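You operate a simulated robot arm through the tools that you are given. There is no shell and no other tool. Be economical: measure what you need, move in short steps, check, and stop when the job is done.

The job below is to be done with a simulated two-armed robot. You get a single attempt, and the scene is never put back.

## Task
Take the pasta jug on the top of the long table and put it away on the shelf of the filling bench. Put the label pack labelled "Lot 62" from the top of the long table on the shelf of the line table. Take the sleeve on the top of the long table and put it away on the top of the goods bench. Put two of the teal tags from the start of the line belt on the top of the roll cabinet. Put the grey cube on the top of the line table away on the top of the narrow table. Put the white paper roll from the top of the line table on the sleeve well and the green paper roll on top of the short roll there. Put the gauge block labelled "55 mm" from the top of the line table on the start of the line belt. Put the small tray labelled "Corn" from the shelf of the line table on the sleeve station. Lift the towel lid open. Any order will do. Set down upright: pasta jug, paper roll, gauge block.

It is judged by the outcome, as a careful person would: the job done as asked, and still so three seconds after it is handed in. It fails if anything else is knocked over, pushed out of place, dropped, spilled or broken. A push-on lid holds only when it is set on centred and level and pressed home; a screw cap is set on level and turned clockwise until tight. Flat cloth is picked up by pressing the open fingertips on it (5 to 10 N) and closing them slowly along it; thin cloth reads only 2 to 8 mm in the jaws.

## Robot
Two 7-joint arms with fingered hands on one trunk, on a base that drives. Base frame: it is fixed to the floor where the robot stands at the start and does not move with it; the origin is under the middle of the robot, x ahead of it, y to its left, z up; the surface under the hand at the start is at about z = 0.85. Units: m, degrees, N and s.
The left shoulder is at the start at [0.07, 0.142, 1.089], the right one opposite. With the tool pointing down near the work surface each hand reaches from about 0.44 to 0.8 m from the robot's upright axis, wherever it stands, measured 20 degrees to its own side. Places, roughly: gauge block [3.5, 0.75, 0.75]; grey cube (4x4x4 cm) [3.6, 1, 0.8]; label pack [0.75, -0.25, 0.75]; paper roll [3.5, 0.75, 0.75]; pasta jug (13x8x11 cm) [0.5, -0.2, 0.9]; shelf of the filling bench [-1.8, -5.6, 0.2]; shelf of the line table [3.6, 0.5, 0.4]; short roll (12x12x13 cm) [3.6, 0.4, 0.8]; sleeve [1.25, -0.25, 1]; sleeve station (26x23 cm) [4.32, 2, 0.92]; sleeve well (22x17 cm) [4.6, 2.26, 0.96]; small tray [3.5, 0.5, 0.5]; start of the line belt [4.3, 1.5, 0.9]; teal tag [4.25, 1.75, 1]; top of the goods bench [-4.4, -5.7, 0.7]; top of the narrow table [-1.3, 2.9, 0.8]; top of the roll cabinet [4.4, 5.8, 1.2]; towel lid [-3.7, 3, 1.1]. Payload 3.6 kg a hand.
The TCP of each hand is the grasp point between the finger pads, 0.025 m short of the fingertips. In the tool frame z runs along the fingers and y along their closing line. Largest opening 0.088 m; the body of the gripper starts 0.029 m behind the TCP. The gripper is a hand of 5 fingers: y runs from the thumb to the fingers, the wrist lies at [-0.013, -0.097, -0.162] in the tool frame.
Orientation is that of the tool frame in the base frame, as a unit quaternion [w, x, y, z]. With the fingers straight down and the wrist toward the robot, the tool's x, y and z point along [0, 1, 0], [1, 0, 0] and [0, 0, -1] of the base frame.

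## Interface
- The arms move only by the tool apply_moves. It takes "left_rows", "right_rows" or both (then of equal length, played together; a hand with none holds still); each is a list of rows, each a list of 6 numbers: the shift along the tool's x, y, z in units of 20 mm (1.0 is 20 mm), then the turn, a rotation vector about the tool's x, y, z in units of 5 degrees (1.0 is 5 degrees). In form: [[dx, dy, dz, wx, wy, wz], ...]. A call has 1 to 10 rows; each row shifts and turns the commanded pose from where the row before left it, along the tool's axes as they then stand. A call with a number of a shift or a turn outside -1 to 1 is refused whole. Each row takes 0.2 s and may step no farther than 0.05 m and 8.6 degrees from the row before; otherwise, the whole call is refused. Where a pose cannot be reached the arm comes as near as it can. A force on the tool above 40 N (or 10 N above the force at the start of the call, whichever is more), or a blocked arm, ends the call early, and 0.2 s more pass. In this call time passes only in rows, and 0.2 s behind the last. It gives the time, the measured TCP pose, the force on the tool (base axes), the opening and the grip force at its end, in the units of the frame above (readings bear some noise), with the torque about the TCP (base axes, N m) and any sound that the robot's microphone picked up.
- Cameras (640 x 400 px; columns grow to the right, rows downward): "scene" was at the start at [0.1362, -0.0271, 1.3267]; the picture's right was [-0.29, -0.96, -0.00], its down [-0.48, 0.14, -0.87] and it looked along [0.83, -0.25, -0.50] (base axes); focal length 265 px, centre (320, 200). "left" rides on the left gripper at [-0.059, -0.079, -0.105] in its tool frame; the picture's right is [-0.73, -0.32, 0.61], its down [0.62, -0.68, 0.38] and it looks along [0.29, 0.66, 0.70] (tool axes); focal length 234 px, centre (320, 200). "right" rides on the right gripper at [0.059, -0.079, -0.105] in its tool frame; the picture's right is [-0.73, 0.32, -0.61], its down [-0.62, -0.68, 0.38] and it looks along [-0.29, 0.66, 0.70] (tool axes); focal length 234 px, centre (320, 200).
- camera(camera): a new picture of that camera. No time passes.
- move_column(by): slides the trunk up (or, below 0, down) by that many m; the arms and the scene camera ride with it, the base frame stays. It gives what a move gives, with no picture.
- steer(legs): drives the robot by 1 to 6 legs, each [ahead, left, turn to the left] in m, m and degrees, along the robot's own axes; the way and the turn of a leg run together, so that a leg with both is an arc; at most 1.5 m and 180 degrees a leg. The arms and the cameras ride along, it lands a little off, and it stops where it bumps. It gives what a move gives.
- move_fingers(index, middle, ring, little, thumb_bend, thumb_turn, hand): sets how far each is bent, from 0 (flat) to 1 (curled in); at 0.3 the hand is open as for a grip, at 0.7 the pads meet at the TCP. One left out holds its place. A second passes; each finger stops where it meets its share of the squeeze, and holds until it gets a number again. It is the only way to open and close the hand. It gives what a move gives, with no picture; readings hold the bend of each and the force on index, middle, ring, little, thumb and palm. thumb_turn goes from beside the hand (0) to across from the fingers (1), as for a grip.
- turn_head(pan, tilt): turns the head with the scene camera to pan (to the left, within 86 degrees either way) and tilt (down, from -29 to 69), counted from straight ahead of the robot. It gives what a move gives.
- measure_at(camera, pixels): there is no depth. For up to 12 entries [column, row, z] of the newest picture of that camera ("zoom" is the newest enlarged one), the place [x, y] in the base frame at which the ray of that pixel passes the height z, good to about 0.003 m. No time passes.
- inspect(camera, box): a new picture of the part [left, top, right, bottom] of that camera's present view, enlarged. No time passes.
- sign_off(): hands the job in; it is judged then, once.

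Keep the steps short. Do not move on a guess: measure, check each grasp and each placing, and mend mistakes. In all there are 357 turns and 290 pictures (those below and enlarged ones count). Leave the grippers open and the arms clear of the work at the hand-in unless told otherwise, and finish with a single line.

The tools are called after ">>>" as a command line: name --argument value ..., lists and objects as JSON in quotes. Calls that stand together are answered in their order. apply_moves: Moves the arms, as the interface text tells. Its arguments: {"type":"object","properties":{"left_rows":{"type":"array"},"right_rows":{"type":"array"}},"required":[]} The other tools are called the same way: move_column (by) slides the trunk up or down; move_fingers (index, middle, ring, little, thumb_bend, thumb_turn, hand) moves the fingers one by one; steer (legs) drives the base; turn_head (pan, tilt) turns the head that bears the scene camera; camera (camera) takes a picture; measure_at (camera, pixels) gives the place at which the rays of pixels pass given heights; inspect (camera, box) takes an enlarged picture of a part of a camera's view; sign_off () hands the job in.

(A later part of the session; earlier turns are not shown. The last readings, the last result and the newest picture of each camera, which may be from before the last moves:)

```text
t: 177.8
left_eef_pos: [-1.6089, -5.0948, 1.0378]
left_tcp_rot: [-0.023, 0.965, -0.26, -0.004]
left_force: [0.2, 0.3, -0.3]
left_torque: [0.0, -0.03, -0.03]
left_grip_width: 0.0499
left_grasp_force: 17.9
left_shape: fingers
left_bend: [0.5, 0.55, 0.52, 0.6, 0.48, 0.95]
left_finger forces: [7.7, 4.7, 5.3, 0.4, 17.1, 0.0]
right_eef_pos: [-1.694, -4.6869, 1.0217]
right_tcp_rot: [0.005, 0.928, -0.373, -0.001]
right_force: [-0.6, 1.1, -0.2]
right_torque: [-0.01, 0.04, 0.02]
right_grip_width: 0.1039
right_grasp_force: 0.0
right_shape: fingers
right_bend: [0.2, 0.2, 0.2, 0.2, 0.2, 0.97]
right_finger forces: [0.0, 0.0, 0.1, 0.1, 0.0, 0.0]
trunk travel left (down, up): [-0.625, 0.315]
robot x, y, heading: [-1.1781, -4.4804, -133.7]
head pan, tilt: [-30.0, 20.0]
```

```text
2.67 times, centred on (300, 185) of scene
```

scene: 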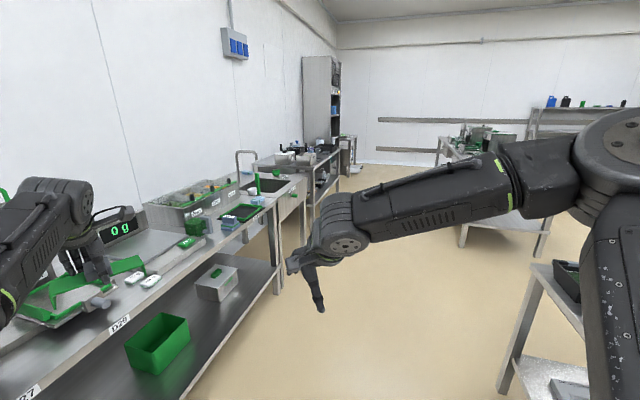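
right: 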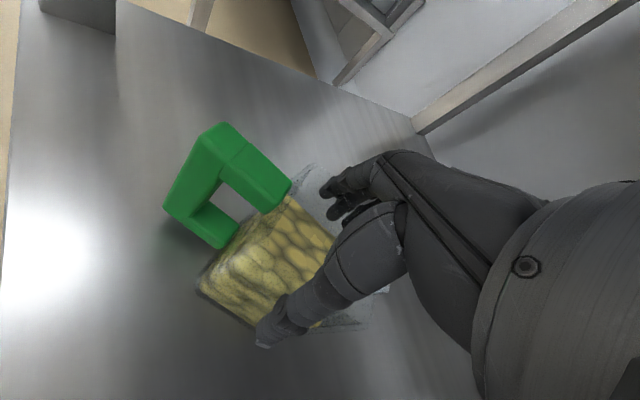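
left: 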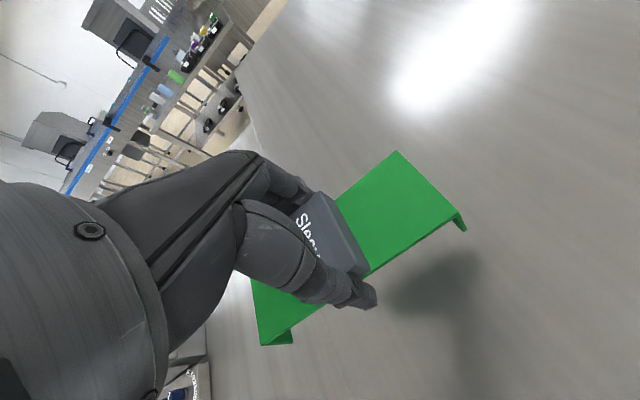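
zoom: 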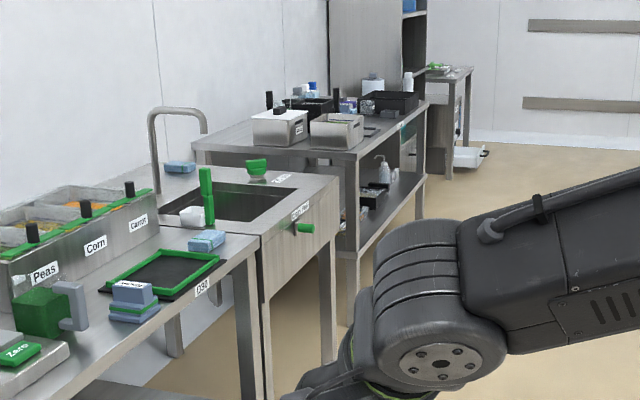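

>>> steer --legs '[[0, 0, -46.3], [1.45, 0.02, 0], [1.35, 0.02, 0], [0, 0, 70]]'

>>> move_column --by 0.15

>>> turn_head --pan 20 --tilt 35

>>> camera --camera "scene"

```text
t: 196.6
left_eef_pos: [-4.1114, -5.2688, 1.0389]
left_tcp_rot: [-0.021, 0.999, -0.042, -0.009]
left_force: [0.1, 0.7, 0.2]
left_torque: [0.03, 0.0, -0.01]
left_grip_width: 0.049
left_grasp_force: 16.6
left_shape: fingers
left_bend: [0.5, 0.55, 0.53, 0.6, 0.49, 0.95]
left_finger forces: [7.1, 4.4, 5.2, 0.5, 15.9, 0.0]
right_eef_pos: [-4.362, -4.9375, 1.0229]
right_tcp_rot: [0.005, 0.987, -0.16, 0.0]
right_force: [0.4, -0.9, -0.3]
right_torque: [-0.01, 0.01, 0.02]
right_grip_width: 0.1036
right_grasp_force: 0.0
right_shape: fingers
right_bend: [0.2, 0.2, 0.2, 0.2, 0.2, 0.97]
right_finger forces: [0.0, 0.0, 0.0, 0.0, 0.0, 0.1]
trunk travel left (down, up): [-0.625, 0.315]
robot x, y, heading: [-3.9823, -4.5313, -108.0]
head pan, tilt: [-30.0, 20.0]
```

```text
t: 198.3
left_eef_pos: [-4.1111, -5.2689, 1.1879]
left_tcp_rot: [-0.022, 0.999, -0.042, -0.008]
left_force: [-0.9, -0.7, -0.7]
left_torque: [0.0, -0.03, 0.04]
left_grip_width: 0.0491
left_grasp_force: 16.6
left_shape: fingers
left_bend: [0.5, 0.55, 0.53, 0.6, 0.49, 0.95]
left_finger forces: [7.2, 4.4, 5.1, 0.6, 15.9, 0.0]
right_eef_pos: [-4.3622, -4.9383, 1.1726]
right_tcp_rot: [0.006, 0.987, -0.159, 0.0]
right_force: [-0.7, -0.6, 0.0]
right_torque: [0.04, -0.01, 0.02]
right_grip_width: 0.104
right_grasp_force: 0.1
right_shape: fingers
right_bend: [0.2, 0.2, 0.2, 0.2, 0.2, 0.97]
right_finger forces: [0.0, 0.0, 0.0, 0.0, 0.0, 0.0]
trunk travel left (down, up): [-0.775, 0.165]
robot x, y, heading: [-3.9875, -4.5316, -108.3]
head pan, tilt: [-30.0, 20.0]
```

```text
t: 199.5
left_eef_pos: [-4.1124, -5.2688, 1.1885]
left_tcp_rot: [-0.022, 0.999, -0.042, -0.009]
left_force: [-0.2, 0.5, -0.3]
left_torque: [0.01, -0.02, 0.01]
left_grip_width: 0.049
left_grasp_force: 16.5
left_shape: fingers
left_bend: [0.5, 0.55, 0.53, 0.6, 0.49, 0.95]
left_finger forces: [7.0, 4.4, 5.2, 0.5, 15.9, 0.1]
right_eef_pos: [-4.3631, -4.937, 1.1722]
right_tcp_rot: [0.005, 0.987, -0.159, 0.0]
right_force: [0.5, 0.2, -0.1]
right_torque: [-0.03, 0.02, -0.01]
right_grip_width: 0.1035
right_grasp_force: 0.2
right_shape: fingers
right_bend: [0.2, 0.2, 0.2, 0.2, 0.2, 0.97]
right_finger forces: [0.1, 0.0, 0.1, 0.0, 0.0, 0.1]
trunk travel left (down, up): [-0.775, 0.165]
robot x, y, heading: [-3.9854, -4.5304, -107.9]
head pan, tilt: [20.0, 35.0]
```

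```text
203 pictures are left
```

scene: 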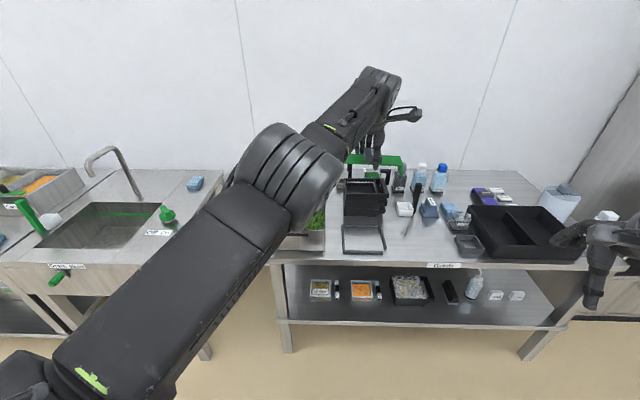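

>>> inspect --camera "scene" --box '[280, 150, 600, 290]'

>>> measure_at --camera "scene" --pixels '[[288, 350, 0], [520, 358, 0], [385, 258, 0.8], [385, 258, 0.75], [440, 262, 0.75], [410, 235, 0.75], [455, 235, 0.75], [405, 215, 0.75], [385, 225, 0.75]]'

```text
2.00 times, centred on (440, 220) of scene
```

zoom: 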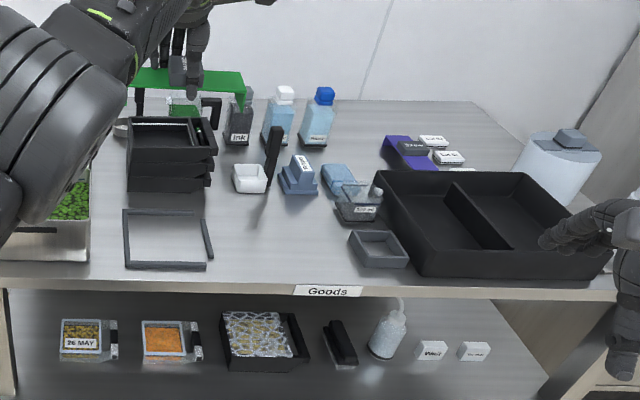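

```text
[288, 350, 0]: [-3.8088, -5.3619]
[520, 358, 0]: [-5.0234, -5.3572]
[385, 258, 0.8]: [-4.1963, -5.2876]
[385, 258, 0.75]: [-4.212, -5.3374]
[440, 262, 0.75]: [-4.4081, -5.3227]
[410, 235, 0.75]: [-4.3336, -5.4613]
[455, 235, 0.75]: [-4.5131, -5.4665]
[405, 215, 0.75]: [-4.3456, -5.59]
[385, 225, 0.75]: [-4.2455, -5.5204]
```

Free spot on the goods bench at about (-4.35,-5.40). I shift there and lower.

>>> steer --legs '[[0.198, -0.186, 0]]'

>>> move_column --by -0.25

>>> camera --camera "scene"

>>> camera --camera "left"

```text
t: 201.4
left_eef_pos: [-4.3457, -5.3928, 1.1899]
left_tcp_rot: [-0.02, 0.999, -0.04, -0.009]
left_force: [-0.4, 0.5, -0.2]
left_torque: [0.0, 0.01, 0.0]
left_grip_width: 0.0488
left_grasp_force: 16.9
left_shape: fingers
left_bend: [0.5, 0.55, 0.53, 0.6, 0.49, 0.95]
left_finger forces: [7.2, 4.5, 5.2, 0.5, 15.9, 0.0]
right_eef_pos: [-4.5986, -5.062, 1.174]
right_tcp_rot: [0.006, 0.988, -0.157, 0.0]
right_force: [0.2, -0.4, 0.0]
right_torque: [0.0, 0.0, 0.03]
right_grip_width: 0.1037
right_grasp_force: 0.1
right_shape: fingers
right_bend: [0.2, 0.2, 0.2, 0.2, 0.2, 0.97]
right_finger forces: [0.1, 0.1, 0.0, 0.1, 0.1, 0.0]
trunk travel left (down, up): [-0.775, 0.165]
robot x, y, heading: [-4.2238, -4.6517, -108.1]
head pan, tilt: [20.0, 35.0]
```

```text
t: 204.0
left_eef_pos: [-4.3468, -5.3926, 0.9391]
left_tcp_rot: [-0.021, 0.999, -0.039, -0.009]
left_force: [0.4, -0.1, 0.1]
left_torque: [0.04, 0.02, 0.0]
left_grip_width: 0.0488
left_grasp_force: 16.3
left_shape: fingers
left_bend: [0.5, 0.55, 0.53, 0.6, 0.49, 0.95]
left_finger forces: [7.1, 4.4, 5.2, 0.6, 15.8, 0.0]
right_eef_pos: [-4.5987, -5.0617, 0.9228]
right_tcp_rot: [0.005, 0.988, -0.157, 0.0]
right_force: [0.2, 0.3, 0.2]
right_torque: [0.05, 0.0, -0.01]
right_grip_width: 0.1036
right_grasp_force: 0.2
right_shape: fingers
right_bend: [0.2, 0.2, 0.2, 0.2, 0.2, 0.97]
right_finger forces: [0.1, 0.0, 0.0, 0.0, 0.0, 0.0]
trunk travel left (down, up): [-0.525, 0.415]
robot x, y, heading: [-4.2276, -4.6589, -107.7]
head pan, tilt: [20.0, 35.0]
```

```text
201 pictures are left
```

scene: 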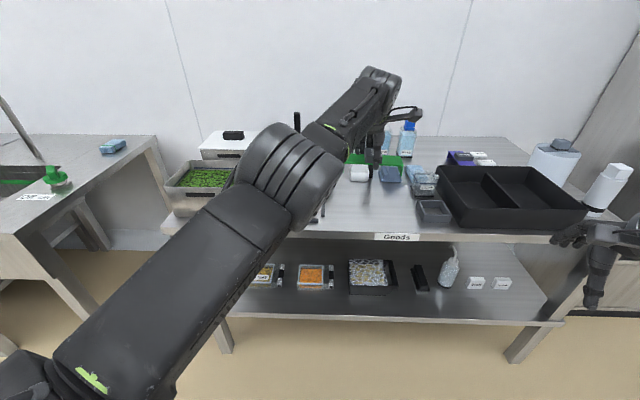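

```text
200 pictures are left
```

left: 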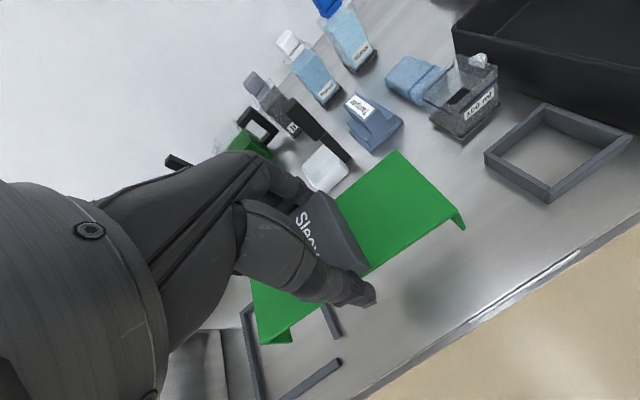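

>>> measure_at --camera "left" --pixels '[[340, 335, 0.76], [325, 308, 0.76], [341, 363, 0.76], [335, 192, 0.76], [378, 150, 0.76], [350, 160, 0.76], [548, 200, 0.76], [486, 162, 0.76], [470, 320, 0.76], [580, 252, 0.76], [462, 228, 0.895], [290, 340, 0.895]]'

```text
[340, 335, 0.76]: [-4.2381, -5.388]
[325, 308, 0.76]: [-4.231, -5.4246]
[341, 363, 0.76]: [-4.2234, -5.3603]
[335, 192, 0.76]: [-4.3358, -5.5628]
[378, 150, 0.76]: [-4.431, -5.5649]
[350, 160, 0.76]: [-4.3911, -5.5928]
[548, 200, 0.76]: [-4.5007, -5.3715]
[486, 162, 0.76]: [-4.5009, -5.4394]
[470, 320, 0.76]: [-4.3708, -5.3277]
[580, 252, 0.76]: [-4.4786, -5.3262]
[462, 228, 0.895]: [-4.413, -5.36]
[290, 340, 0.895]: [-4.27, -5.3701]
```

>>> apply_moves --left_rows '[[-0.6, 0.6, 0, 0, 0, 0], [-0.6, 0.6, 0, 0, 0, 0], [0, 0, 1, 0, 0, 0], [0, 0, 1, 0, 0, 0], [0, 0, 1, 0, 0, 0], [0, 0, 1, 0, 0, 0], [0, 0, 0.5, 0, 0, 0], [0, 0, 0.5, 0, 0, 0], [0, 0, 0.4, 0, 0, 0], [0, 0, 0.4, 0, 0, 0]]'

>>> camera --camera "left"

```text
t: 206.2
left_eef_pos: [-4.3584, -5.4009, 0.8227]
left_tcp_rot: [-0.022, 0.999, -0.04, -0.008]
left_force: [0.4, -0.3, 0.0]
left_torque: [-0.03, 0.0, -0.03]
left_grip_width: 0.0486
left_grasp_force: 16.4
left_shape: fingers
left_bend: [0.5, 0.55, 0.53, 0.6, 0.49, 0.95]
left_finger forces: [7.1, 4.5, 5.2, 0.7, 15.8, 0.1]
left hand out of reach, approached as far as the arm can: row 1, 2, 4, 5, 7
right_eef_pos: [-4.6007, -5.0634, 0.9228]
right_tcp_rot: [0.005, 0.988, -0.156, 0.0]
right_force: [0.0, 0.5, -0.1]
right_torque: [-0.03, 0.0, -0.01]
right_grip_width: 0.1035
right_grasp_force: 0.0
right_shape: fingers
right_bend: [0.2, 0.2, 0.2, 0.2, 0.2, 0.97]
right_finger forces: [0.1, 0.0, 0.1, 0.1, 0.0, 0.0]
trunk travel left (down, up): [-0.525, 0.415]
robot x, y, heading: [-4.2251, -4.6567, -108.0]
head pan, tilt: [20.0, 35.0]
```

```text
199 pictures are left
```

left: 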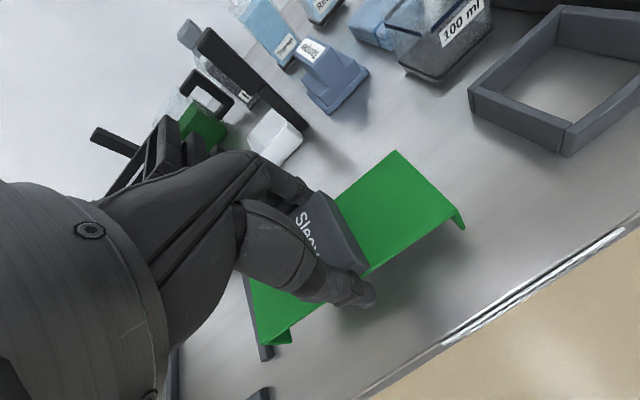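

>>> apply_moves --left_rows '[[0, 0, 0.3, 0, 0, 0], [0, 0, 0.3, 0, 0, 0], [0, 0, 0.2, 0, 0, 0], [0, 0, 0.2, 0, 0, 0], [0, 0, 0.2, 0, 0, 0], [0, 0, 0, 0, 0, 0]]'

>>> camera --camera "left"

```text
t: 207.6
left_eef_pos: [-4.359, -5.3986, 0.7982]
left_tcp_rot: [-0.022, 0.999, -0.04, -0.009]
left_force: [0.5, -0.1, -0.2]
left_torque: [0.02, 0.0, 0.02]
left_grip_width: 0.0487
left_grasp_force: 17.0
left_shape: fingers
left_bend: [0.5, 0.55, 0.53, 0.6, 0.49, 0.95]
left_finger forces: [7.2, 4.6, 5.2, 0.7, 15.8, 0.0]
right_eef_pos: [-4.5991, -5.0632, 0.9223]
right_tcp_rot: [0.005, 0.988, -0.156, 0.0]
right_force: [-0.1, 0.3, -0.3]
right_torque: [0.0, 0.0, -0.01]
right_grip_width: 0.1036
right_grasp_force: 0.1
right_shape: fingers
right_bend: [0.2, 0.2, 0.2, 0.2, 0.2, 0.97]
right_finger forces: [0.0, 0.0, 0.0, 0.1, 0.0, 0.0]
trunk travel left (down, up): [-0.525, 0.415]
robot x, y, heading: [-4.2251, -4.6586, -108.1]
head pan, tilt: [20.0, 35.0]
```

```text
198 pictures are left
```

left: 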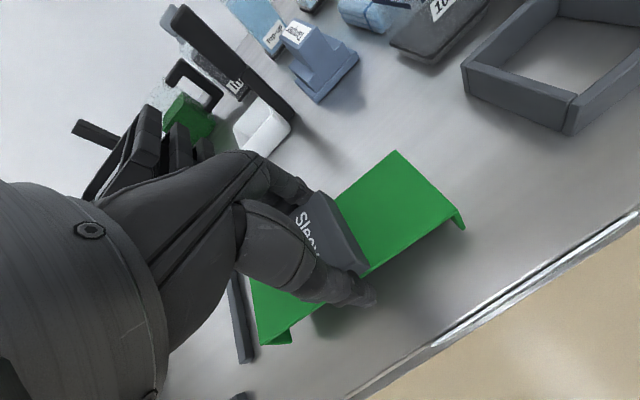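

>>> apply_moves --left_rows '[[0, 0, 0.15, 0, 0, 0], [0, 0, 0.15, 0, 0, 0], [0, 0, 0.15, 0, 0, 0], [0, 0, 0.15, 0, 0, 0], [0, 0, 0.15, 0, 0, 0], [0, 0, 0.15, 0, 0, 0]]'

```text
t: 209.0
left_eef_pos: [-4.3594, -5.3957, 0.7844]
left_tcp_rot: [-0.019, 0.999, -0.039, -0.009]
left_force: [0.3, -1.3, 14.4]
left_torque: [-0.47, -0.54, -0.09]
left_grip_width: 0.0488
left_grasp_force: 23.1
left_shape: fingers
left_bend: [0.5, 0.55, 0.53, 0.6, 0.49, 0.95]
left_finger forces: [7.7, 4.2, 5.3, 13.7, 16.3, 0.1]
right_eef_pos: [-4.5992, -5.0615, 0.9233]
right_tcp_rot: [0.006, 0.988, -0.156, 0.001]
right_force: [0.4, -0.5, 0.1]
right_torque: [-0.01, 0.03, -0.04]
right_grip_width: 0.1038
right_grasp_force: 0.1
right_shape: fingers
right_bend: [0.2, 0.2, 0.2, 0.2, 0.2, 0.97]
right_finger forces: [0.0, 0.0, 0.0, 0.0, 0.0, 0.1]
trunk travel left (down, up): [-0.525, 0.415]
robot x, y, heading: [-4.2257, -4.6599, -108.2]
head pan, tilt: [20.0, 35.0]
```

>>> apply_moves --left_rows '[[0, 0, -0.1, 0, 0, 0], [0, 0, 0, 0, 0, 0]]'

>>> move_fingers --hand "left" --index 0.3 --middle 0.3 --ring 0.3 --little 0.3 --thumb_bend 0.3

>>> apply_moves --left_rows '[[0, 0, -0.5, 0, 0, 0], [0, 0, -0.5, 0, 0, 0], [0, 0, -1, 0, 0, 0], [0, 0, -1, 0, 0, 0], [0, 0, -1, 0, 0, 0], [0, 0, -1, 0, 0, 0]]'

>>> camera --camera "left"

```text
t: 209.6
left_eef_pos: [-4.3586, -5.397, 0.7842]
left_tcp_rot: [-0.02, 0.999, -0.04, -0.009]
left_force: [-1.5, -3.2, 13.4]
left_torque: [-0.59, -0.47, -0.12]
left_grip_width: 0.0489
left_grasp_force: 24.1
left_shape: fingers
left_bend: [0.5, 0.55, 0.53, 0.59, 0.49, 0.95]
left_finger forces: [8.3, 4.5, 5.9, 14.1, 16.0, 0.0]
right_eef_pos: [-4.5984, -5.062, 0.9244]
right_tcp_rot: [0.006, 0.988, -0.157, 0.001]
right_force: [0.3, -0.2, -0.1]
right_torque: [-0.01, -0.01, -0.04]
right_grip_width: 0.1037
right_grasp_force: 0.1
right_shape: fingers
right_bend: [0.2, 0.2, 0.2, 0.2, 0.2, 0.97]
right_finger forces: [0.1, 0.1, 0.0, 0.0, 0.1, 0.0]
trunk travel left (down, up): [-0.525, 0.415]
robot x, y, heading: [-4.2269, -4.6524, -108.1]
head pan, tilt: [20.0, 35.0]
```

```text
t: 210.6
left_eef_pos: [-4.36, -5.3987, 0.7835]
left_tcp_rot: [-0.022, 0.999, -0.039, -0.009]
left_force: [0.3, 0.0, -0.3]
left_torque: [-0.02, -0.01, -0.01]
left_grip_width: 0.0846
left_grasp_force: 0.1
left_shape: fingers
left_bend: [0.3, 0.3, 0.3, 0.3, 0.3, 0.97]
left_finger forces: [0.0, 0.1, 0.0, 0.1, 0.1, 0.1]
right_eef_pos: [-4.5992, -5.0629, 0.9231]
right_tcp_rot: [0.005, 0.988, -0.157, 0.0]
right_force: [0.4, -0.2, 0.5]
right_torque: [-0.02, -0.03, -0.05]
right_grip_width: 0.1039
right_grasp_force: 0.1
right_shape: fingers
right_bend: [0.2, 0.2, 0.2, 0.2, 0.2, 0.97]
right_finger forces: [0.1, 0.0, 0.0, 0.0, 0.0, 0.0]
trunk travel left (down, up): [-0.525, 0.415]
robot x, y, heading: [-4.2225, -4.6523, -108.0]
head pan, tilt: [20.0, 35.0]
```

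```text
t: 212.0
left_eef_pos: [-4.3568, -5.399, 0.8829]
left_tcp_rot: [-0.021, 0.999, -0.04, -0.008]
left_force: [0.8, 0.4, 0.1]
left_torque: [0.02, 0.02, -0.01]
left_grip_width: 0.0846
left_grasp_force: 0.2
left_shape: fingers
left_bend: [0.3, 0.3, 0.3, 0.3, 0.3, 0.97]
left_finger forces: [0.0, 0.0, 0.0, 0.0, 0.0, 0.0]
right_eef_pos: [-4.5995, -5.0629, 0.9237]
right_tcp_rot: [0.005, 0.988, -0.157, 0.0]
right_force: [0.3, 0.2, 0.5]
right_torque: [0.01, 0.01, -0.02]
right_grip_width: 0.1035
right_grasp_force: 0.1
right_shape: fingers
right_bend: [0.2, 0.2, 0.2, 0.2, 0.2, 0.97]
right_finger forces: [0.1, 0.0, 0.0, 0.0, 0.1, 0.1]
trunk travel left (down, up): [-0.525, 0.415]
robot x, y, heading: [-4.2259, -4.6541, -108.0]
head pan, tilt: [20.0, 35.0]
```

```text
197 pictures are left
```

left: 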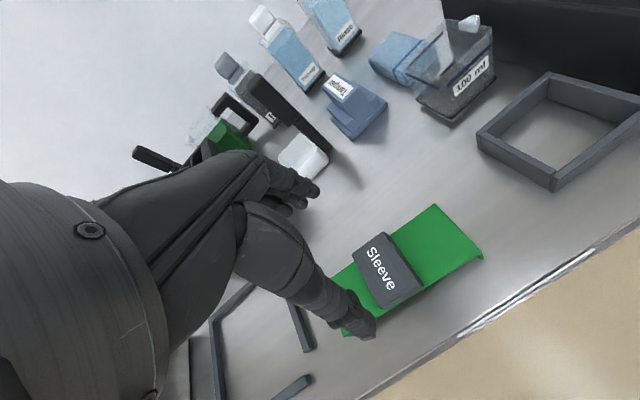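

Sleeve is placed. I raise the trunk, back off and look north for the route to the towel lid.

>>> move_column --by 0.3

>>> steer --legs '[[-0.15, 0, 0], [0, 0, -60]]'

>>> turn_head --pan -70 --tilt 15

>>> camera --camera "scene"

```text
t: 215.0
left_eef_pos: [-4.3574, -5.4004, 1.1821]
left_tcp_rot: [-0.02, 0.999, -0.041, -0.009]
left_force: [-0.1, 0.2, 0.7]
left_torque: [0.02, 0.0, 0.01]
left_grip_width: 0.0847
left_grasp_force: 0.1
left_shape: fingers
left_bend: [0.3, 0.3, 0.3, 0.3, 0.3, 0.97]
left_finger forces: [0.1, 0.0, 0.1, 0.0, 0.0, 0.0]
right_eef_pos: [-4.5998, -5.0615, 1.2221]
right_tcp_rot: [0.005, 0.988, -0.157, 0.001]
right_force: [0.3, -1.0, 0.2]
right_torque: [0.0, 0.01, 0.02]
right_grip_width: 0.1038
right_grasp_force: 0.1
right_shape: fingers
right_bend: [0.2, 0.2, 0.2, 0.2, 0.2, 0.97]
right_finger forces: [0.0, 0.2, 0.0, 0.0, 0.0, 0.0]
trunk travel left (down, up): [-0.825, 0.115]
robot x, y, heading: [-4.226, -4.6571, -108.2]
head pan, tilt: [20.0, 35.0]
```

```text
t: 219.0
left_eef_pos: [-4.8886, -4.7724, 1.1829]
left_tcp_rot: [-0.022, 0.846, -0.533, 0.004]
left_force: [0.5, -1.2, 0.6]
left_torque: [-0.03, 0.02, -0.01]
left_grip_width: 0.0846
left_grasp_force: 0.0
left_shape: fingers
left_bend: [0.3, 0.3, 0.3, 0.3, 0.3, 0.97]
left_finger forces: [0.1, 0.0, 0.0, 0.0, 0.0, 0.0]
right_eef_pos: [-4.7192, -4.3932, 1.2217]
right_tcp_rot: [0.005, 0.778, -0.628, -0.002]
right_force: [-0.4, -0.7, -0.1]
right_torque: [0.01, 0.02, 0.01]
right_grip_width: 0.1038
right_grasp_force: 0.0
right_shape: fingers
right_bend: [0.2, 0.2, 0.2, 0.2, 0.2, 0.97]
right_finger forces: [0.1, 0.0, 0.0, 0.0, 0.0, 0.1]
trunk travel left (down, up): [-0.825, 0.115]
robot x, y, heading: [-4.1798, -4.5126, -167.7]
head pan, tilt: [20.0, 35.0]
```

```text
t: 220.7
left_eef_pos: [-4.8876, -4.7705, 1.1816]
left_tcp_rot: [-0.023, 0.846, -0.533, 0.002]
left_force: [-1.1, 0.1, -0.1]
left_torque: [0.04, 0.0, 0.0]
left_grip_width: 0.0843
left_grasp_force: 0.1
left_shape: fingers
left_bend: [0.3, 0.3, 0.3, 0.3, 0.3, 0.97]
left_finger forces: [0.1, 0.1, 0.0, 0.0, 0.0, 0.0]
right_eef_pos: [-4.7189, -4.3919, 1.2229]
right_tcp_rot: [0.005, 0.778, -0.629, -0.002]
right_force: [0.7, 0.5, 0.9]
right_torque: [-0.04, 0.0, -0.01]
right_grip_width: 0.1037
right_grasp_force: 0.1
right_shape: fingers
right_bend: [0.2, 0.2, 0.2, 0.2, 0.2, 0.97]
right_finger forces: [0.0, 0.1, 0.0, 0.0, 0.0, 0.0]
trunk travel left (down, up): [-0.825, 0.115]
robot x, y, heading: [-4.1789, -4.5092, -168.0]
head pan, tilt: [-70.0, 15.0]
```

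```text
196 pictures are left
```

scene: 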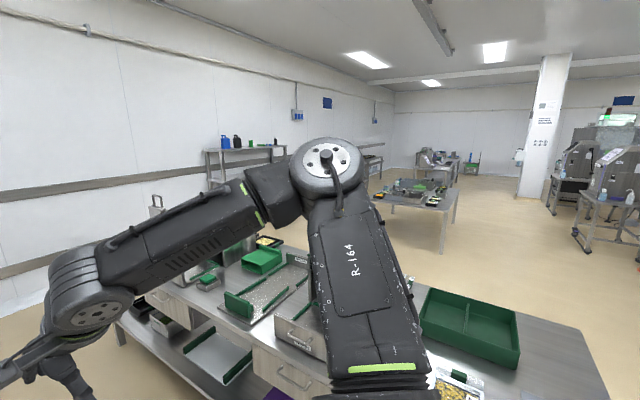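

>>> steer --legs '[[-1.0, 0.21, 0], [0, 0, -102]]'

>>> turn_head --pan 0 --tilt 10

>>> camera --camera "scene"

```text
t: 230.2
left_eef_pos: [-3.248, -3.7724, 1.1835]
left_tcp_rot: [0.011, -0.108, 0.994, -0.019]
left_force: [-0.4, -0.4, -0.1]
left_torque: [0.04, -0.02, 0.02]
left_grip_width: 0.0843
left_grasp_force: 0.0
left_shape: fingers
left_bend: [0.3, 0.3, 0.3, 0.3, 0.3, 0.97]
left_finger forces: [0.0, 0.1, 0.0, 0.0, 0.1, 0.0]
right_eef_pos: [-2.9174, -4.0235, 1.2219]
right_tcp_rot: [-0.001, 0.008, 1.0, 0.005]
right_force: [-0.3, -0.8, -0.2]
right_torque: [0.01, 0.0, 0.0]
right_grip_width: 0.1035
right_grasp_force: 0.2
right_shape: fingers
right_bend: [0.2, 0.2, 0.2, 0.2, 0.2, 0.97]
right_finger forces: [0.1, 0.1, 0.1, 0.0, 0.0, 0.0]
trunk travel left (down, up): [-0.825, 0.115]
robot x, y, heading: [-3.1583, -4.5212, 89.0]
head pan, tilt: [-70.0, 15.0]
```

```text
t: 231.7
left_eef_pos: [-3.2482, -3.7715, 1.1824]
left_tcp_rot: [0.012, -0.109, 0.994, -0.019]
left_force: [-0.1, 0.2, -0.1]
left_torque: [-0.01, 0.01, -0.04]
left_grip_width: 0.0846
left_grasp_force: 0.1
left_shape: fingers
left_bend: [0.3, 0.3, 0.3, 0.3, 0.3, 0.97]
left_finger forces: [0.0, 0.0, 0.0, 0.0, 0.0, 0.1]
right_eef_pos: [-2.9168, -4.0219, 1.2229]
right_tcp_rot: [0.0, 0.007, 1.0, 0.006]
right_force: [0.2, 0.3, 0.2]
right_torque: [0.02, 0.0, -0.02]
right_grip_width: 0.1038
right_grasp_force: 0.0
right_shape: fingers
right_bend: [0.2, 0.2, 0.2, 0.2, 0.2, 0.97]
right_finger forces: [0.1, 0.0, 0.0, 0.0, 0.1, 0.1]
trunk travel left (down, up): [-0.825, 0.115]
robot x, y, heading: [-3.1559, -4.5218, 89.2]
head pan, tilt: [0.0, 10.0]
```

```text
195 pictures are left
```

scene: 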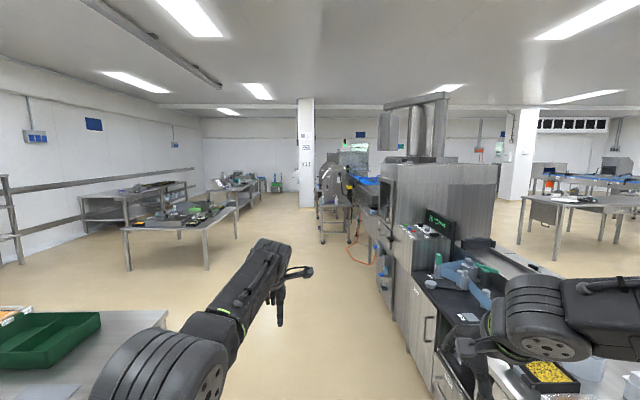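

>>> measure_at --camera "scene" --pixels '[[322, 243, 0], [350, 243, 0], [206, 269, 0], [130, 270, 0], [237, 238, 0], [262, 208, 0], [306, 207, 0], [400, 318, 0], [372, 250, 0], [363, 232, 0]]'

>>> inspect --camera "scene" --box '[200, 100, 420, 270]'

```text
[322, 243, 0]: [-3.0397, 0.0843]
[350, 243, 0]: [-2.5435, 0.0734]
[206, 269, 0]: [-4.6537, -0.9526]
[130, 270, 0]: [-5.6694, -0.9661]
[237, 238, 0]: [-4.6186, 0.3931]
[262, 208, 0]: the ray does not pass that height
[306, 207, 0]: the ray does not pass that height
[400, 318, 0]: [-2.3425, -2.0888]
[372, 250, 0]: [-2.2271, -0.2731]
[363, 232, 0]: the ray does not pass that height
```

```text
2.35 times, centred on (310, 185) of scene
```

zoom: 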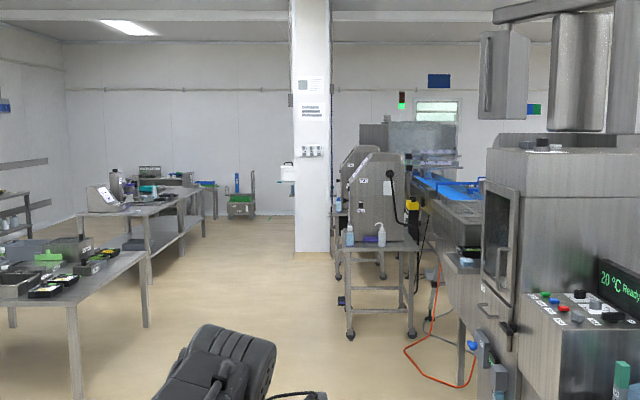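

>>> steer --legs '[[1.45, 0.0, 0], [1.4, 0.25, 0], [1.4, 0.25, 0], [1.0, 0.1, 0]]'

>>> camera --camera "scene"

```text
t: 257.0
left_eef_pos: [-3.8912, 1.4657, 1.1833]
left_tcp_rot: [0.013, -0.129, 0.991, -0.019]
left_force: [-0.7, -0.1, 0.7]
left_torque: [0.0, 0.03, 0.0]
left_grip_width: 0.0845
left_grasp_force: 0.0
left_shape: fingers
left_bend: [0.3, 0.3, 0.3, 0.3, 0.3, 0.97]
left_finger forces: [0.0, 0.0, 0.0, 0.1, 0.0, 0.0]
right_eef_pos: [-3.5508, 1.2294, 1.2228]
right_tcp_rot: [-0.001, -0.012, 1.0, 0.005]
right_force: [-0.1, -0.3, -0.5]
right_torque: [-0.02, -0.01, -0.03]
right_grip_width: 0.1037
right_grasp_force: 0.1
right_shape: fingers
right_bend: [0.2, 0.2, 0.2, 0.2, 0.2, 0.97]
right_finger forces: [0.0, 0.0, 0.0, 0.0, 0.0, 0.1]
trunk travel left (down, up): [-0.825, 0.115]
robot x, y, heading: [-3.7692, 0.7188, 91.4]
head pan, tilt: [0.0, 10.0]
```

```text
193 pictures are left
```

scene: 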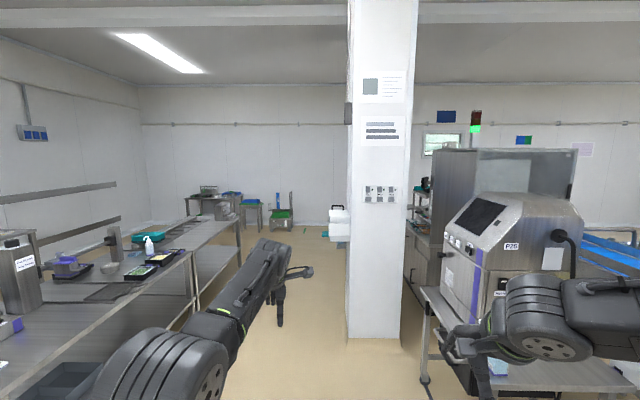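

>>> inspect --camera "scene" --box '[300, 180, 420, 260]'

>>> measure_at --camera "scene" --pixels '[[348, 338, 0], [400, 338, 0], [192, 330, 0], [240, 276, 0], [331, 205, 1.1], [329, 222, 1.1]]'

```text
5.00 times, centred on (360, 220) of scene
```

zoom: 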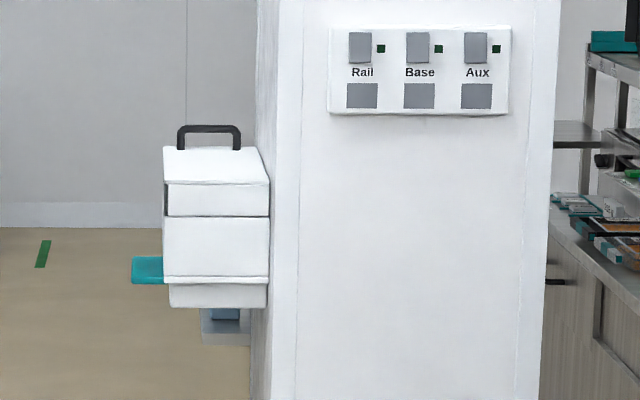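

```text
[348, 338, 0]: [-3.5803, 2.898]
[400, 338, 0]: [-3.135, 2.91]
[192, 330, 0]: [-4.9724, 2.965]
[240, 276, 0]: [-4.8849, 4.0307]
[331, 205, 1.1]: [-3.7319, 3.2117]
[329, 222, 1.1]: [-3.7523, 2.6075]
```

I retract the left hand, raise the trunk, and drive to the west side of the pillar facing east, short of the dispenser.

>>> apply_moves --left_rows '[[0, -1, 0, 0, 0, 0], [0, -1, 0, 0, 0, 0], [0, -1, 0, 0, 0, 0], [0, -1, 0, 0, 0, 0], [0, -1, 0, 0, 0, 0], [0, -1, 0, 0, 0, 0], [0, -1, 0, 0, 0, 0], [0, -1, 0, 0, 0, 0], [0, -1, 0, 0, 0, 0], [0, -1, 0, 0, 0, 0]]'

>>> move_column --by 0.11

>>> steer --legs '[[1.25, 0.5, 0], [0, 0, -91]]'

>>> turn_head --pan 50 --tilt 30

>>> camera --camera "scene"

```text
t: 259.2
left_eef_pos: [-3.7986, 1.4375, 1.2136]
left_tcp_rot: [0.012, -0.129, 0.991, -0.02]
left_force: [-0.8, -0.1, 0.2]
left_torque: [-0.01, 0.01, -0.01]
left_grip_width: 0.0845
left_grasp_force: 0.0
left_shape: fingers
left_bend: [0.3, 0.3, 0.3, 0.3, 0.3, 0.97]
left_finger forces: [0.0, 0.1, 0.0, 0.1, 0.0, 0.1]
left hand out of reach, approached as far as the arm can: row 1, 2, 3, 4, 5, 6, 7, 8, 9, 10
right_eef_pos: [-3.5492, 1.2286, 1.2233]
right_tcp_rot: [-0.002, -0.014, 1.0, 0.005]
right_force: [0.2, 0.7, 0.9]
right_torque: [0.0, 0.01, 0.03]
right_grip_width: 0.1035
right_grasp_force: 0.1
right_shape: fingers
right_bend: [0.2, 0.2, 0.2, 0.2, 0.2, 0.97]
right_finger forces: [0.0, 0.1, 0.0, 0.1, 0.0, 0.1]
trunk travel left (down, up): [-0.825, 0.115]
robot x, y, heading: [-3.7657, 0.7198, 91.2]
head pan, tilt: [0.0, 10.0]
```

```text
t: 260.6
left_eef_pos: [-3.7988, 1.4371, 1.3242]
left_tcp_rot: [0.012, -0.131, 0.991, -0.02]
left_force: [0.0, 0.2, -0.3]
left_torque: [-0.01, -0.01, 0.0]
left_grip_width: 0.0846
left_grasp_force: 0.0
left_shape: fingers
left_bend: [0.3, 0.3, 0.3, 0.3, 0.3, 0.97]
left_finger forces: [0.1, 0.0, 0.0, 0.0, 0.0, 0.1]
right_eef_pos: [-3.5515, 1.2289, 1.3328]
right_tcp_rot: [-0.001, -0.013, 1.0, 0.006]
right_force: [-0.4, -0.1, 0.1]
right_torque: [-0.02, 0.01, 0.01]
right_grip_width: 0.1036
right_grasp_force: 0.0
right_shape: fingers
right_bend: [0.2, 0.2, 0.2, 0.2, 0.2, 0.97]
right_finger forces: [0.0, 0.1, 0.0, 0.0, 0.0, 0.0]
trunk travel left (down, up): [-0.935, 0.005]
robot x, y, heading: [-3.7676, 0.7187, 91.7]
head pan, tilt: [0.0, 10.0]
```

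```text
t: 271.3
left_eef_pos: [-3.5885, 1.9989, 1.3235]
left_tcp_rot: [-0.005, 0.61, 0.792, -0.022]
left_force: [-0.1, 0.8, -0.4]
left_torque: [0.01, -0.03, 0.04]
left_grip_width: 0.0846
left_grasp_force: 0.0
left_shape: fingers
left_bend: [0.3, 0.3, 0.3, 0.3, 0.3, 0.97]
left_finger forces: [0.0, 0.0, 0.0, 0.0, 0.0, 0.0]
right_eef_pos: [-3.7975, 1.75, 1.3323]
right_tcp_rot: [0.002, 0.699, 0.715, 0.005]
right_force: [0.0, 0.0, 0.1]
right_torque: [0.0, -0.01, 0.01]
right_grip_width: 0.1036
right_grasp_force: 0.0
right_shape: fingers
right_bend: [0.2, 0.2, 0.2, 0.2, 0.2, 0.97]
right_finger forces: [0.1, 0.1, 0.0, 0.0, 0.0, 0.0]
trunk travel left (down, up): [-0.935, 0.005]
robot x, y, heading: [-4.3037, 1.9712, 1.0]
head pan, tilt: [0.0, 10.0]
```

```text
t: 272.5
left_eef_pos: [-3.588, 1.9993, 1.323]
left_tcp_rot: [-0.006, 0.61, 0.792, -0.023]
left_force: [-0.2, -0.7, 0.8]
left_torque: [0.02, 0.04, 0.02]
left_grip_width: 0.0844
left_grasp_force: 0.1
left_shape: fingers
left_bend: [0.3, 0.3, 0.3, 0.3, 0.3, 0.97]
left_finger forces: [0.0, 0.1, 0.0, 0.1, 0.0, 0.0]
right_eef_pos: [-3.7974, 1.7491, 1.3316]
right_tcp_rot: [0.003, 0.699, 0.715, 0.003]
right_force: [-0.1, 0.6, -0.3]
right_torque: [-0.03, 0.0, 0.03]
right_grip_width: 0.1036
right_grasp_force: 0.2
right_shape: fingers
right_bend: [0.2, 0.2, 0.2, 0.2, 0.2, 0.97]
right_finger forces: [0.0, 0.1, 0.0, 0.0, 0.1, 0.0]
trunk travel left (down, up): [-0.935, 0.005]
robot x, y, heading: [-4.3055, 1.9703, 1.2]
head pan, tilt: [50.0, 30.0]
```

```text
191 pictures are left
```

scene: 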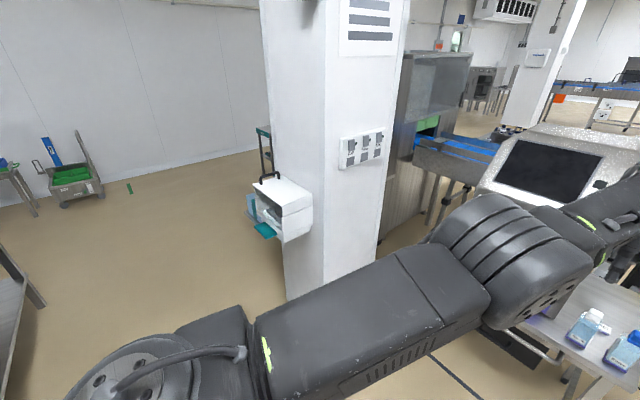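

>>> inspect --camera "scene" --box '[230, 155, 330, 245]'

>>> apply_moves --left_rows '[[0, -1, 0, 0, 0, 0], [0, -1, 0, 0, 0, 0], [0, -1, 0, 0, 0, 0], [0, -1, 0, 0, 0, 0], [0, -1, 0, 0, 0, 0], [0, -1, 0, 0, 0, 0], [0, -1, 0, 0, 0, 0], [0, -1, 0, 0, 0, 0], [0, -1, 0, 0, 0, 0], [0, -1, 0, 0, 0, 0]]'

```text
4.44 times, centred on (280, 200) of scene
```

zoom: 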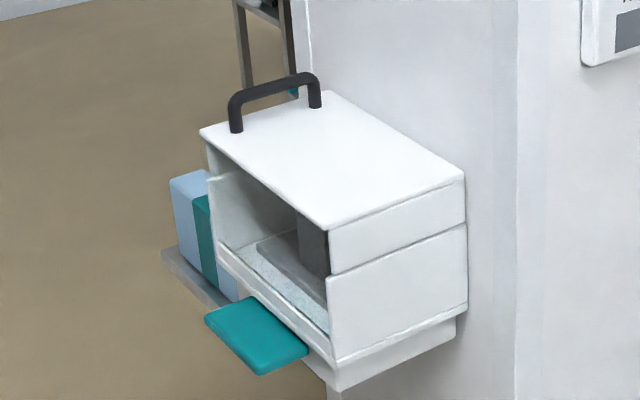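

```text
t: 274.7
left_eef_pos: [-3.6077, 1.955, 1.3383]
left_tcp_rot: [-0.006, 0.612, 0.791, -0.023]
left_force: [1.2, 0.1, -1.2]
left_torque: [0.04, 0.01, -0.01]
left_grip_width: 0.0841
left_grasp_force: 0.1
left_shape: fingers
left_bend: [0.3, 0.3, 0.3, 0.3, 0.3, 0.97]
left_finger forces: [0.0, 0.0, 0.0, 0.0, 0.1, 0.0]
left hand out of reach, approached as far as the arm can: row 1, 2, 3, 4, 5, 6, 7, 8, 9, 10
right_eef_pos: [-3.7973, 1.7502, 1.332]
right_tcp_rot: [0.003, 0.699, 0.715, 0.004]
right_force: [0.1, -0.1, -0.4]
right_torque: [0.0, -0.01, -0.01]
right_grip_width: 0.1037
right_grasp_force: 0.1
right_shape: fingers
right_bend: [0.2, 0.2, 0.2, 0.2, 0.2, 0.97]
right_finger forces: [0.0, 0.1, 0.1, 0.0, 0.0, 0.0]
trunk travel left (down, up): [-0.935, 0.005]
robot x, y, heading: [-4.3052, 1.969, 1.2]
head pan, tilt: [50.0, 30.0]
```

>>> apply_moves --left_rows '[[0, -1, 1, 0, 0, 0], [0, -1, 1, 0, 0, 0], [0, -1, 1, 0, 0, 0], [0, -1, 1, 0, 0, 0], [0, -1, 1, 0, 0, 0], [0, -1, 1, 0, 0, 0]]'

```text
t: 276.1
left_eef_pos: [-3.6633, 1.9354, 1.2372]
left_tcp_rot: [-0.005, 0.61, 0.792, -0.021]
left_force: [0.2, -1.0, -0.1]
left_torque: [0.03, -0.01, -0.02]
left_grip_width: 0.0847
left_grasp_force: 0.0
left_shape: fingers
left_bend: [0.3, 0.3, 0.3, 0.3, 0.3, 0.98]
left_finger forces: [0.0, 0.0, 0.1, 0.1, 0.0, 0.1]
left hand out of reach, approached as far as the arm can: row 1, 2, 3, 4
right_eef_pos: [-3.7982, 1.7481, 1.3329]
right_tcp_rot: [0.002, 0.699, 0.716, 0.005]
right_force: [-0.8, -1.1, -0.5]
right_torque: [-0.02, 0.01, 0.0]
right_grip_width: 0.1037
right_grasp_force: 0.2
right_shape: fingers
right_bend: [0.2, 0.2, 0.2, 0.2, 0.2, 0.97]
right_finger forces: [0.0, 0.0, 0.0, 0.1, 0.0, 0.0]
trunk travel left (down, up): [-0.935, 0.005]
robot x, y, heading: [-4.3038, 1.9664, 1.6]
head pan, tilt: [50.0, 30.0]
```

>>> measure_at --camera "scene" --pixels '[[312.6, 194.4, 1.1], [312.6, 194.4, 1.05], [282.2, 206.7, 1.1], [282.2, 206.7, 1.05], [253, 184.2, 1.1], [253, 184.2, 1.05], [282.2, 175.2, 1.1], [282.2, 175.2, 1.05], [261, 184, 1.1], [280, 178, 1.1], [262, 175, 1.13], [278, 171, 1.13]]'

```text
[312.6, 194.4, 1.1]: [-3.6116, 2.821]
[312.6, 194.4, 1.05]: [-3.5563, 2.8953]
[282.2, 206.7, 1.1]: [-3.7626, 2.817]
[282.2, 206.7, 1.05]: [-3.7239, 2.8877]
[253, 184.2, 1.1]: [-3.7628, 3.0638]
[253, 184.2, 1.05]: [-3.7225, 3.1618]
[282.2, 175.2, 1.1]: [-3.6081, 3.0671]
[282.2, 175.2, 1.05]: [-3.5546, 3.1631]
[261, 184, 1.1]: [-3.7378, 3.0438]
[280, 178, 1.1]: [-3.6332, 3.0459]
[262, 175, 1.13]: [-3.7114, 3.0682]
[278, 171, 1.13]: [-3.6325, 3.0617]
```

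The lid's handle is along its north edge (x -3.735…-3.635, y≈3.08), so it hinges on the south edge. I'll approach facing north with the right hand.

>>> steer --legs '[[0, 0, 79], [0.5, -0.22, 0]]'

>>> move_fingers --hand "right" --index 0.38 --middle 0.38 --ring 0.38 --little 0.38 --thumb_bend 0.38

>>> turn_head --pan -25 --tilt 35

>>> camera --camera "scene"

>>> camera --camera "right"

```text
t: 282.6
left_eef_pos: [-3.8518, 3.0552, 1.2374]
left_tcp_rot: [0.01, -0.035, 0.999, -0.02]
left_force: [-0.2, -0.3, -0.9]
left_torque: [0.0, -0.02, 0.0]
left_grip_width: 0.0848
left_grasp_force: 0.0
left_shape: fingers
left_bend: [0.3, 0.3, 0.3, 0.3, 0.3, 0.98]
left_finger forces: [0.0, 0.0, 0.1, 0.1, 0.1, 0.0]
right_eef_pos: [-3.6952, 2.8875, 1.3328]
right_tcp_rot: [-0.002, 0.083, 0.997, 0.005]
right_force: [0.0, 0.2, -1.2]
right_torque: [0.01, -0.03, -0.02]
right_grip_width: 0.1039
right_grasp_force: 0.2
right_shape: fingers
right_bend: [0.2, 0.2, 0.2, 0.2, 0.2, 0.97]
right_finger forces: [0.1, 0.1, 0.1, 0.0, 0.1, 0.0]
trunk travel left (down, up): [-0.935, 0.005]
robot x, y, heading: [-4.007, 2.4334, 80.3]
head pan, tilt: [50.0, 30.0]
```

```text
t: 283.6
left_eef_pos: [-3.8506, 3.0569, 1.2369]
left_tcp_rot: [0.011, -0.035, 0.999, -0.02]
left_force: [0.6, 0.4, 0.5]
left_torque: [0.03, 0.01, 0.02]
left_grip_width: 0.0848
left_grasp_force: 0.1
left_shape: fingers
left_bend: [0.3, 0.3, 0.3, 0.3, 0.3, 0.98]
left_finger forces: [0.0, 0.0, 0.1, 0.0, 0.0, 0.0]
right_eef_pos: [-3.6943, 2.8901, 1.3329]
right_tcp_rot: [0.0, 0.083, 0.997, 0.005]
right_force: [-0.2, -0.5, -0.9]
right_torque: [-0.02, -0.02, -0.03]
right_grip_width: 0.0685
right_grasp_force: 0.2
right_shape: fingers
right_bend: [0.38, 0.38, 0.38, 0.38, 0.38, 0.97]
right_finger forces: [0.0, 0.0, 0.1, 0.0, 0.0, 0.0]
trunk travel left (down, up): [-0.935, 0.005]
robot x, y, heading: [-4.0068, 2.4297, 80.0]
head pan, tilt: [50.0, 30.0]
```

```text
t: 285.1
left_eef_pos: [-3.8517, 3.0569, 1.2379]
left_tcp_rot: [0.01, -0.034, 0.999, -0.021]
left_force: [-0.3, 0.0, 0.5]
left_torque: [-0.01, 0.0, 0.0]
left_grip_width: 0.0848
left_grasp_force: 0.0
left_shape: fingers
left_bend: [0.3, 0.3, 0.3, 0.3, 0.3, 0.98]
left_finger forces: [0.0, 0.0, 0.0, 0.0, 0.0, 0.1]
right_eef_pos: [-3.6941, 2.8887, 1.3317]
right_tcp_rot: [-0.001, 0.083, 0.997, 0.005]
right_force: [-0.5, -0.4, -0.3]
right_torque: [-0.02, 0.0, 0.02]
right_grip_width: 0.0683
right_grasp_force: 0.0
right_shape: fingers
right_bend: [0.38, 0.38, 0.38, 0.38, 0.38, 0.97]
right_finger forces: [0.1, 0.1, 0.0, 0.0, 0.0, 0.0]
trunk travel left (down, up): [-0.935, 0.005]
robot x, y, heading: [-4.0077, 2.4328, 80.5]
head pan, tilt: [-25.0, 35.0]
```

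```text
189 pictures are left
```

scene: 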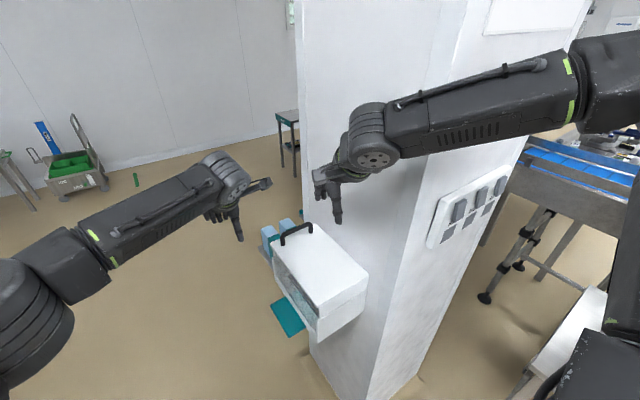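

```text
188 pictures are left
```

right: 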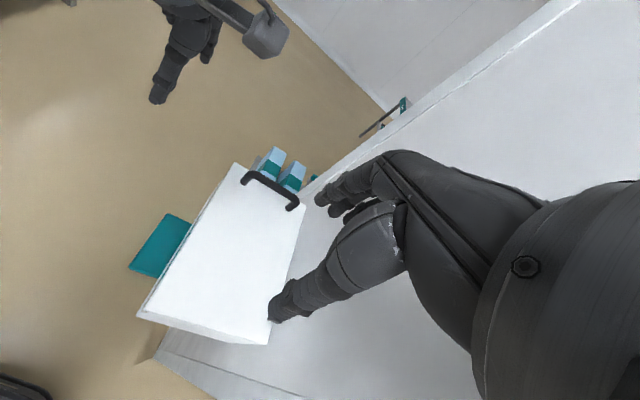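

>>> inspect --camera "scene" --box '[260, 210, 370, 300]'

>>> measure_at --camera "right" --pixels '[[244, 176, 1.12], [244, 176, 1.15], [297, 204, 1.12], [297, 204, 1.15], [268, 344, 1.08], [138, 318, 1.08], [236, 164, 1.08]]'

>>> measure_at --camera "scene" --pixels '[[283, 237, 1.12], [283, 237, 1.15], [311, 227, 1.12], [311, 227, 1.15], [318, 302, 1.08], [368, 272, 1.08], [274, 250, 1.08]]'

```text
4.44 times, centred on (315, 255) of scene
```

zoom: 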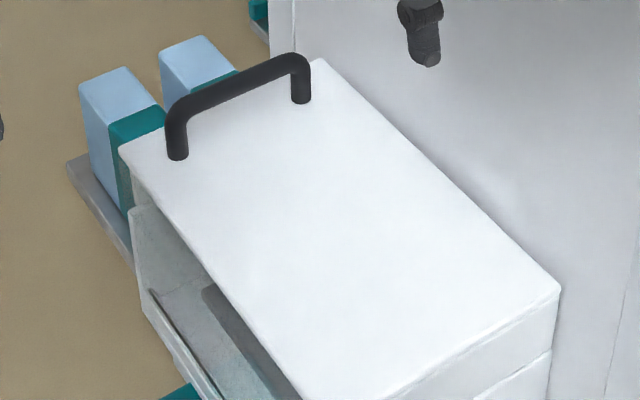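

```text
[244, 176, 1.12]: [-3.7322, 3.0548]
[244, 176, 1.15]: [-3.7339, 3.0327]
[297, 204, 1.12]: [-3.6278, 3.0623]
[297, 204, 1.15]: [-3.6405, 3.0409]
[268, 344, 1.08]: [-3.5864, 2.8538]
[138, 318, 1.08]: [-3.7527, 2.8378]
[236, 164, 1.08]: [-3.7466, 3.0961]
```

```text
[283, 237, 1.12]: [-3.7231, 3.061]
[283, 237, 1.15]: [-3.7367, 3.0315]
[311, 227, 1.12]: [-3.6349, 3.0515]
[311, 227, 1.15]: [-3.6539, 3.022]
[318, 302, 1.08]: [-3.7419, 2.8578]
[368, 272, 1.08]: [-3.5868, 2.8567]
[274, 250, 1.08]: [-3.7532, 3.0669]
```

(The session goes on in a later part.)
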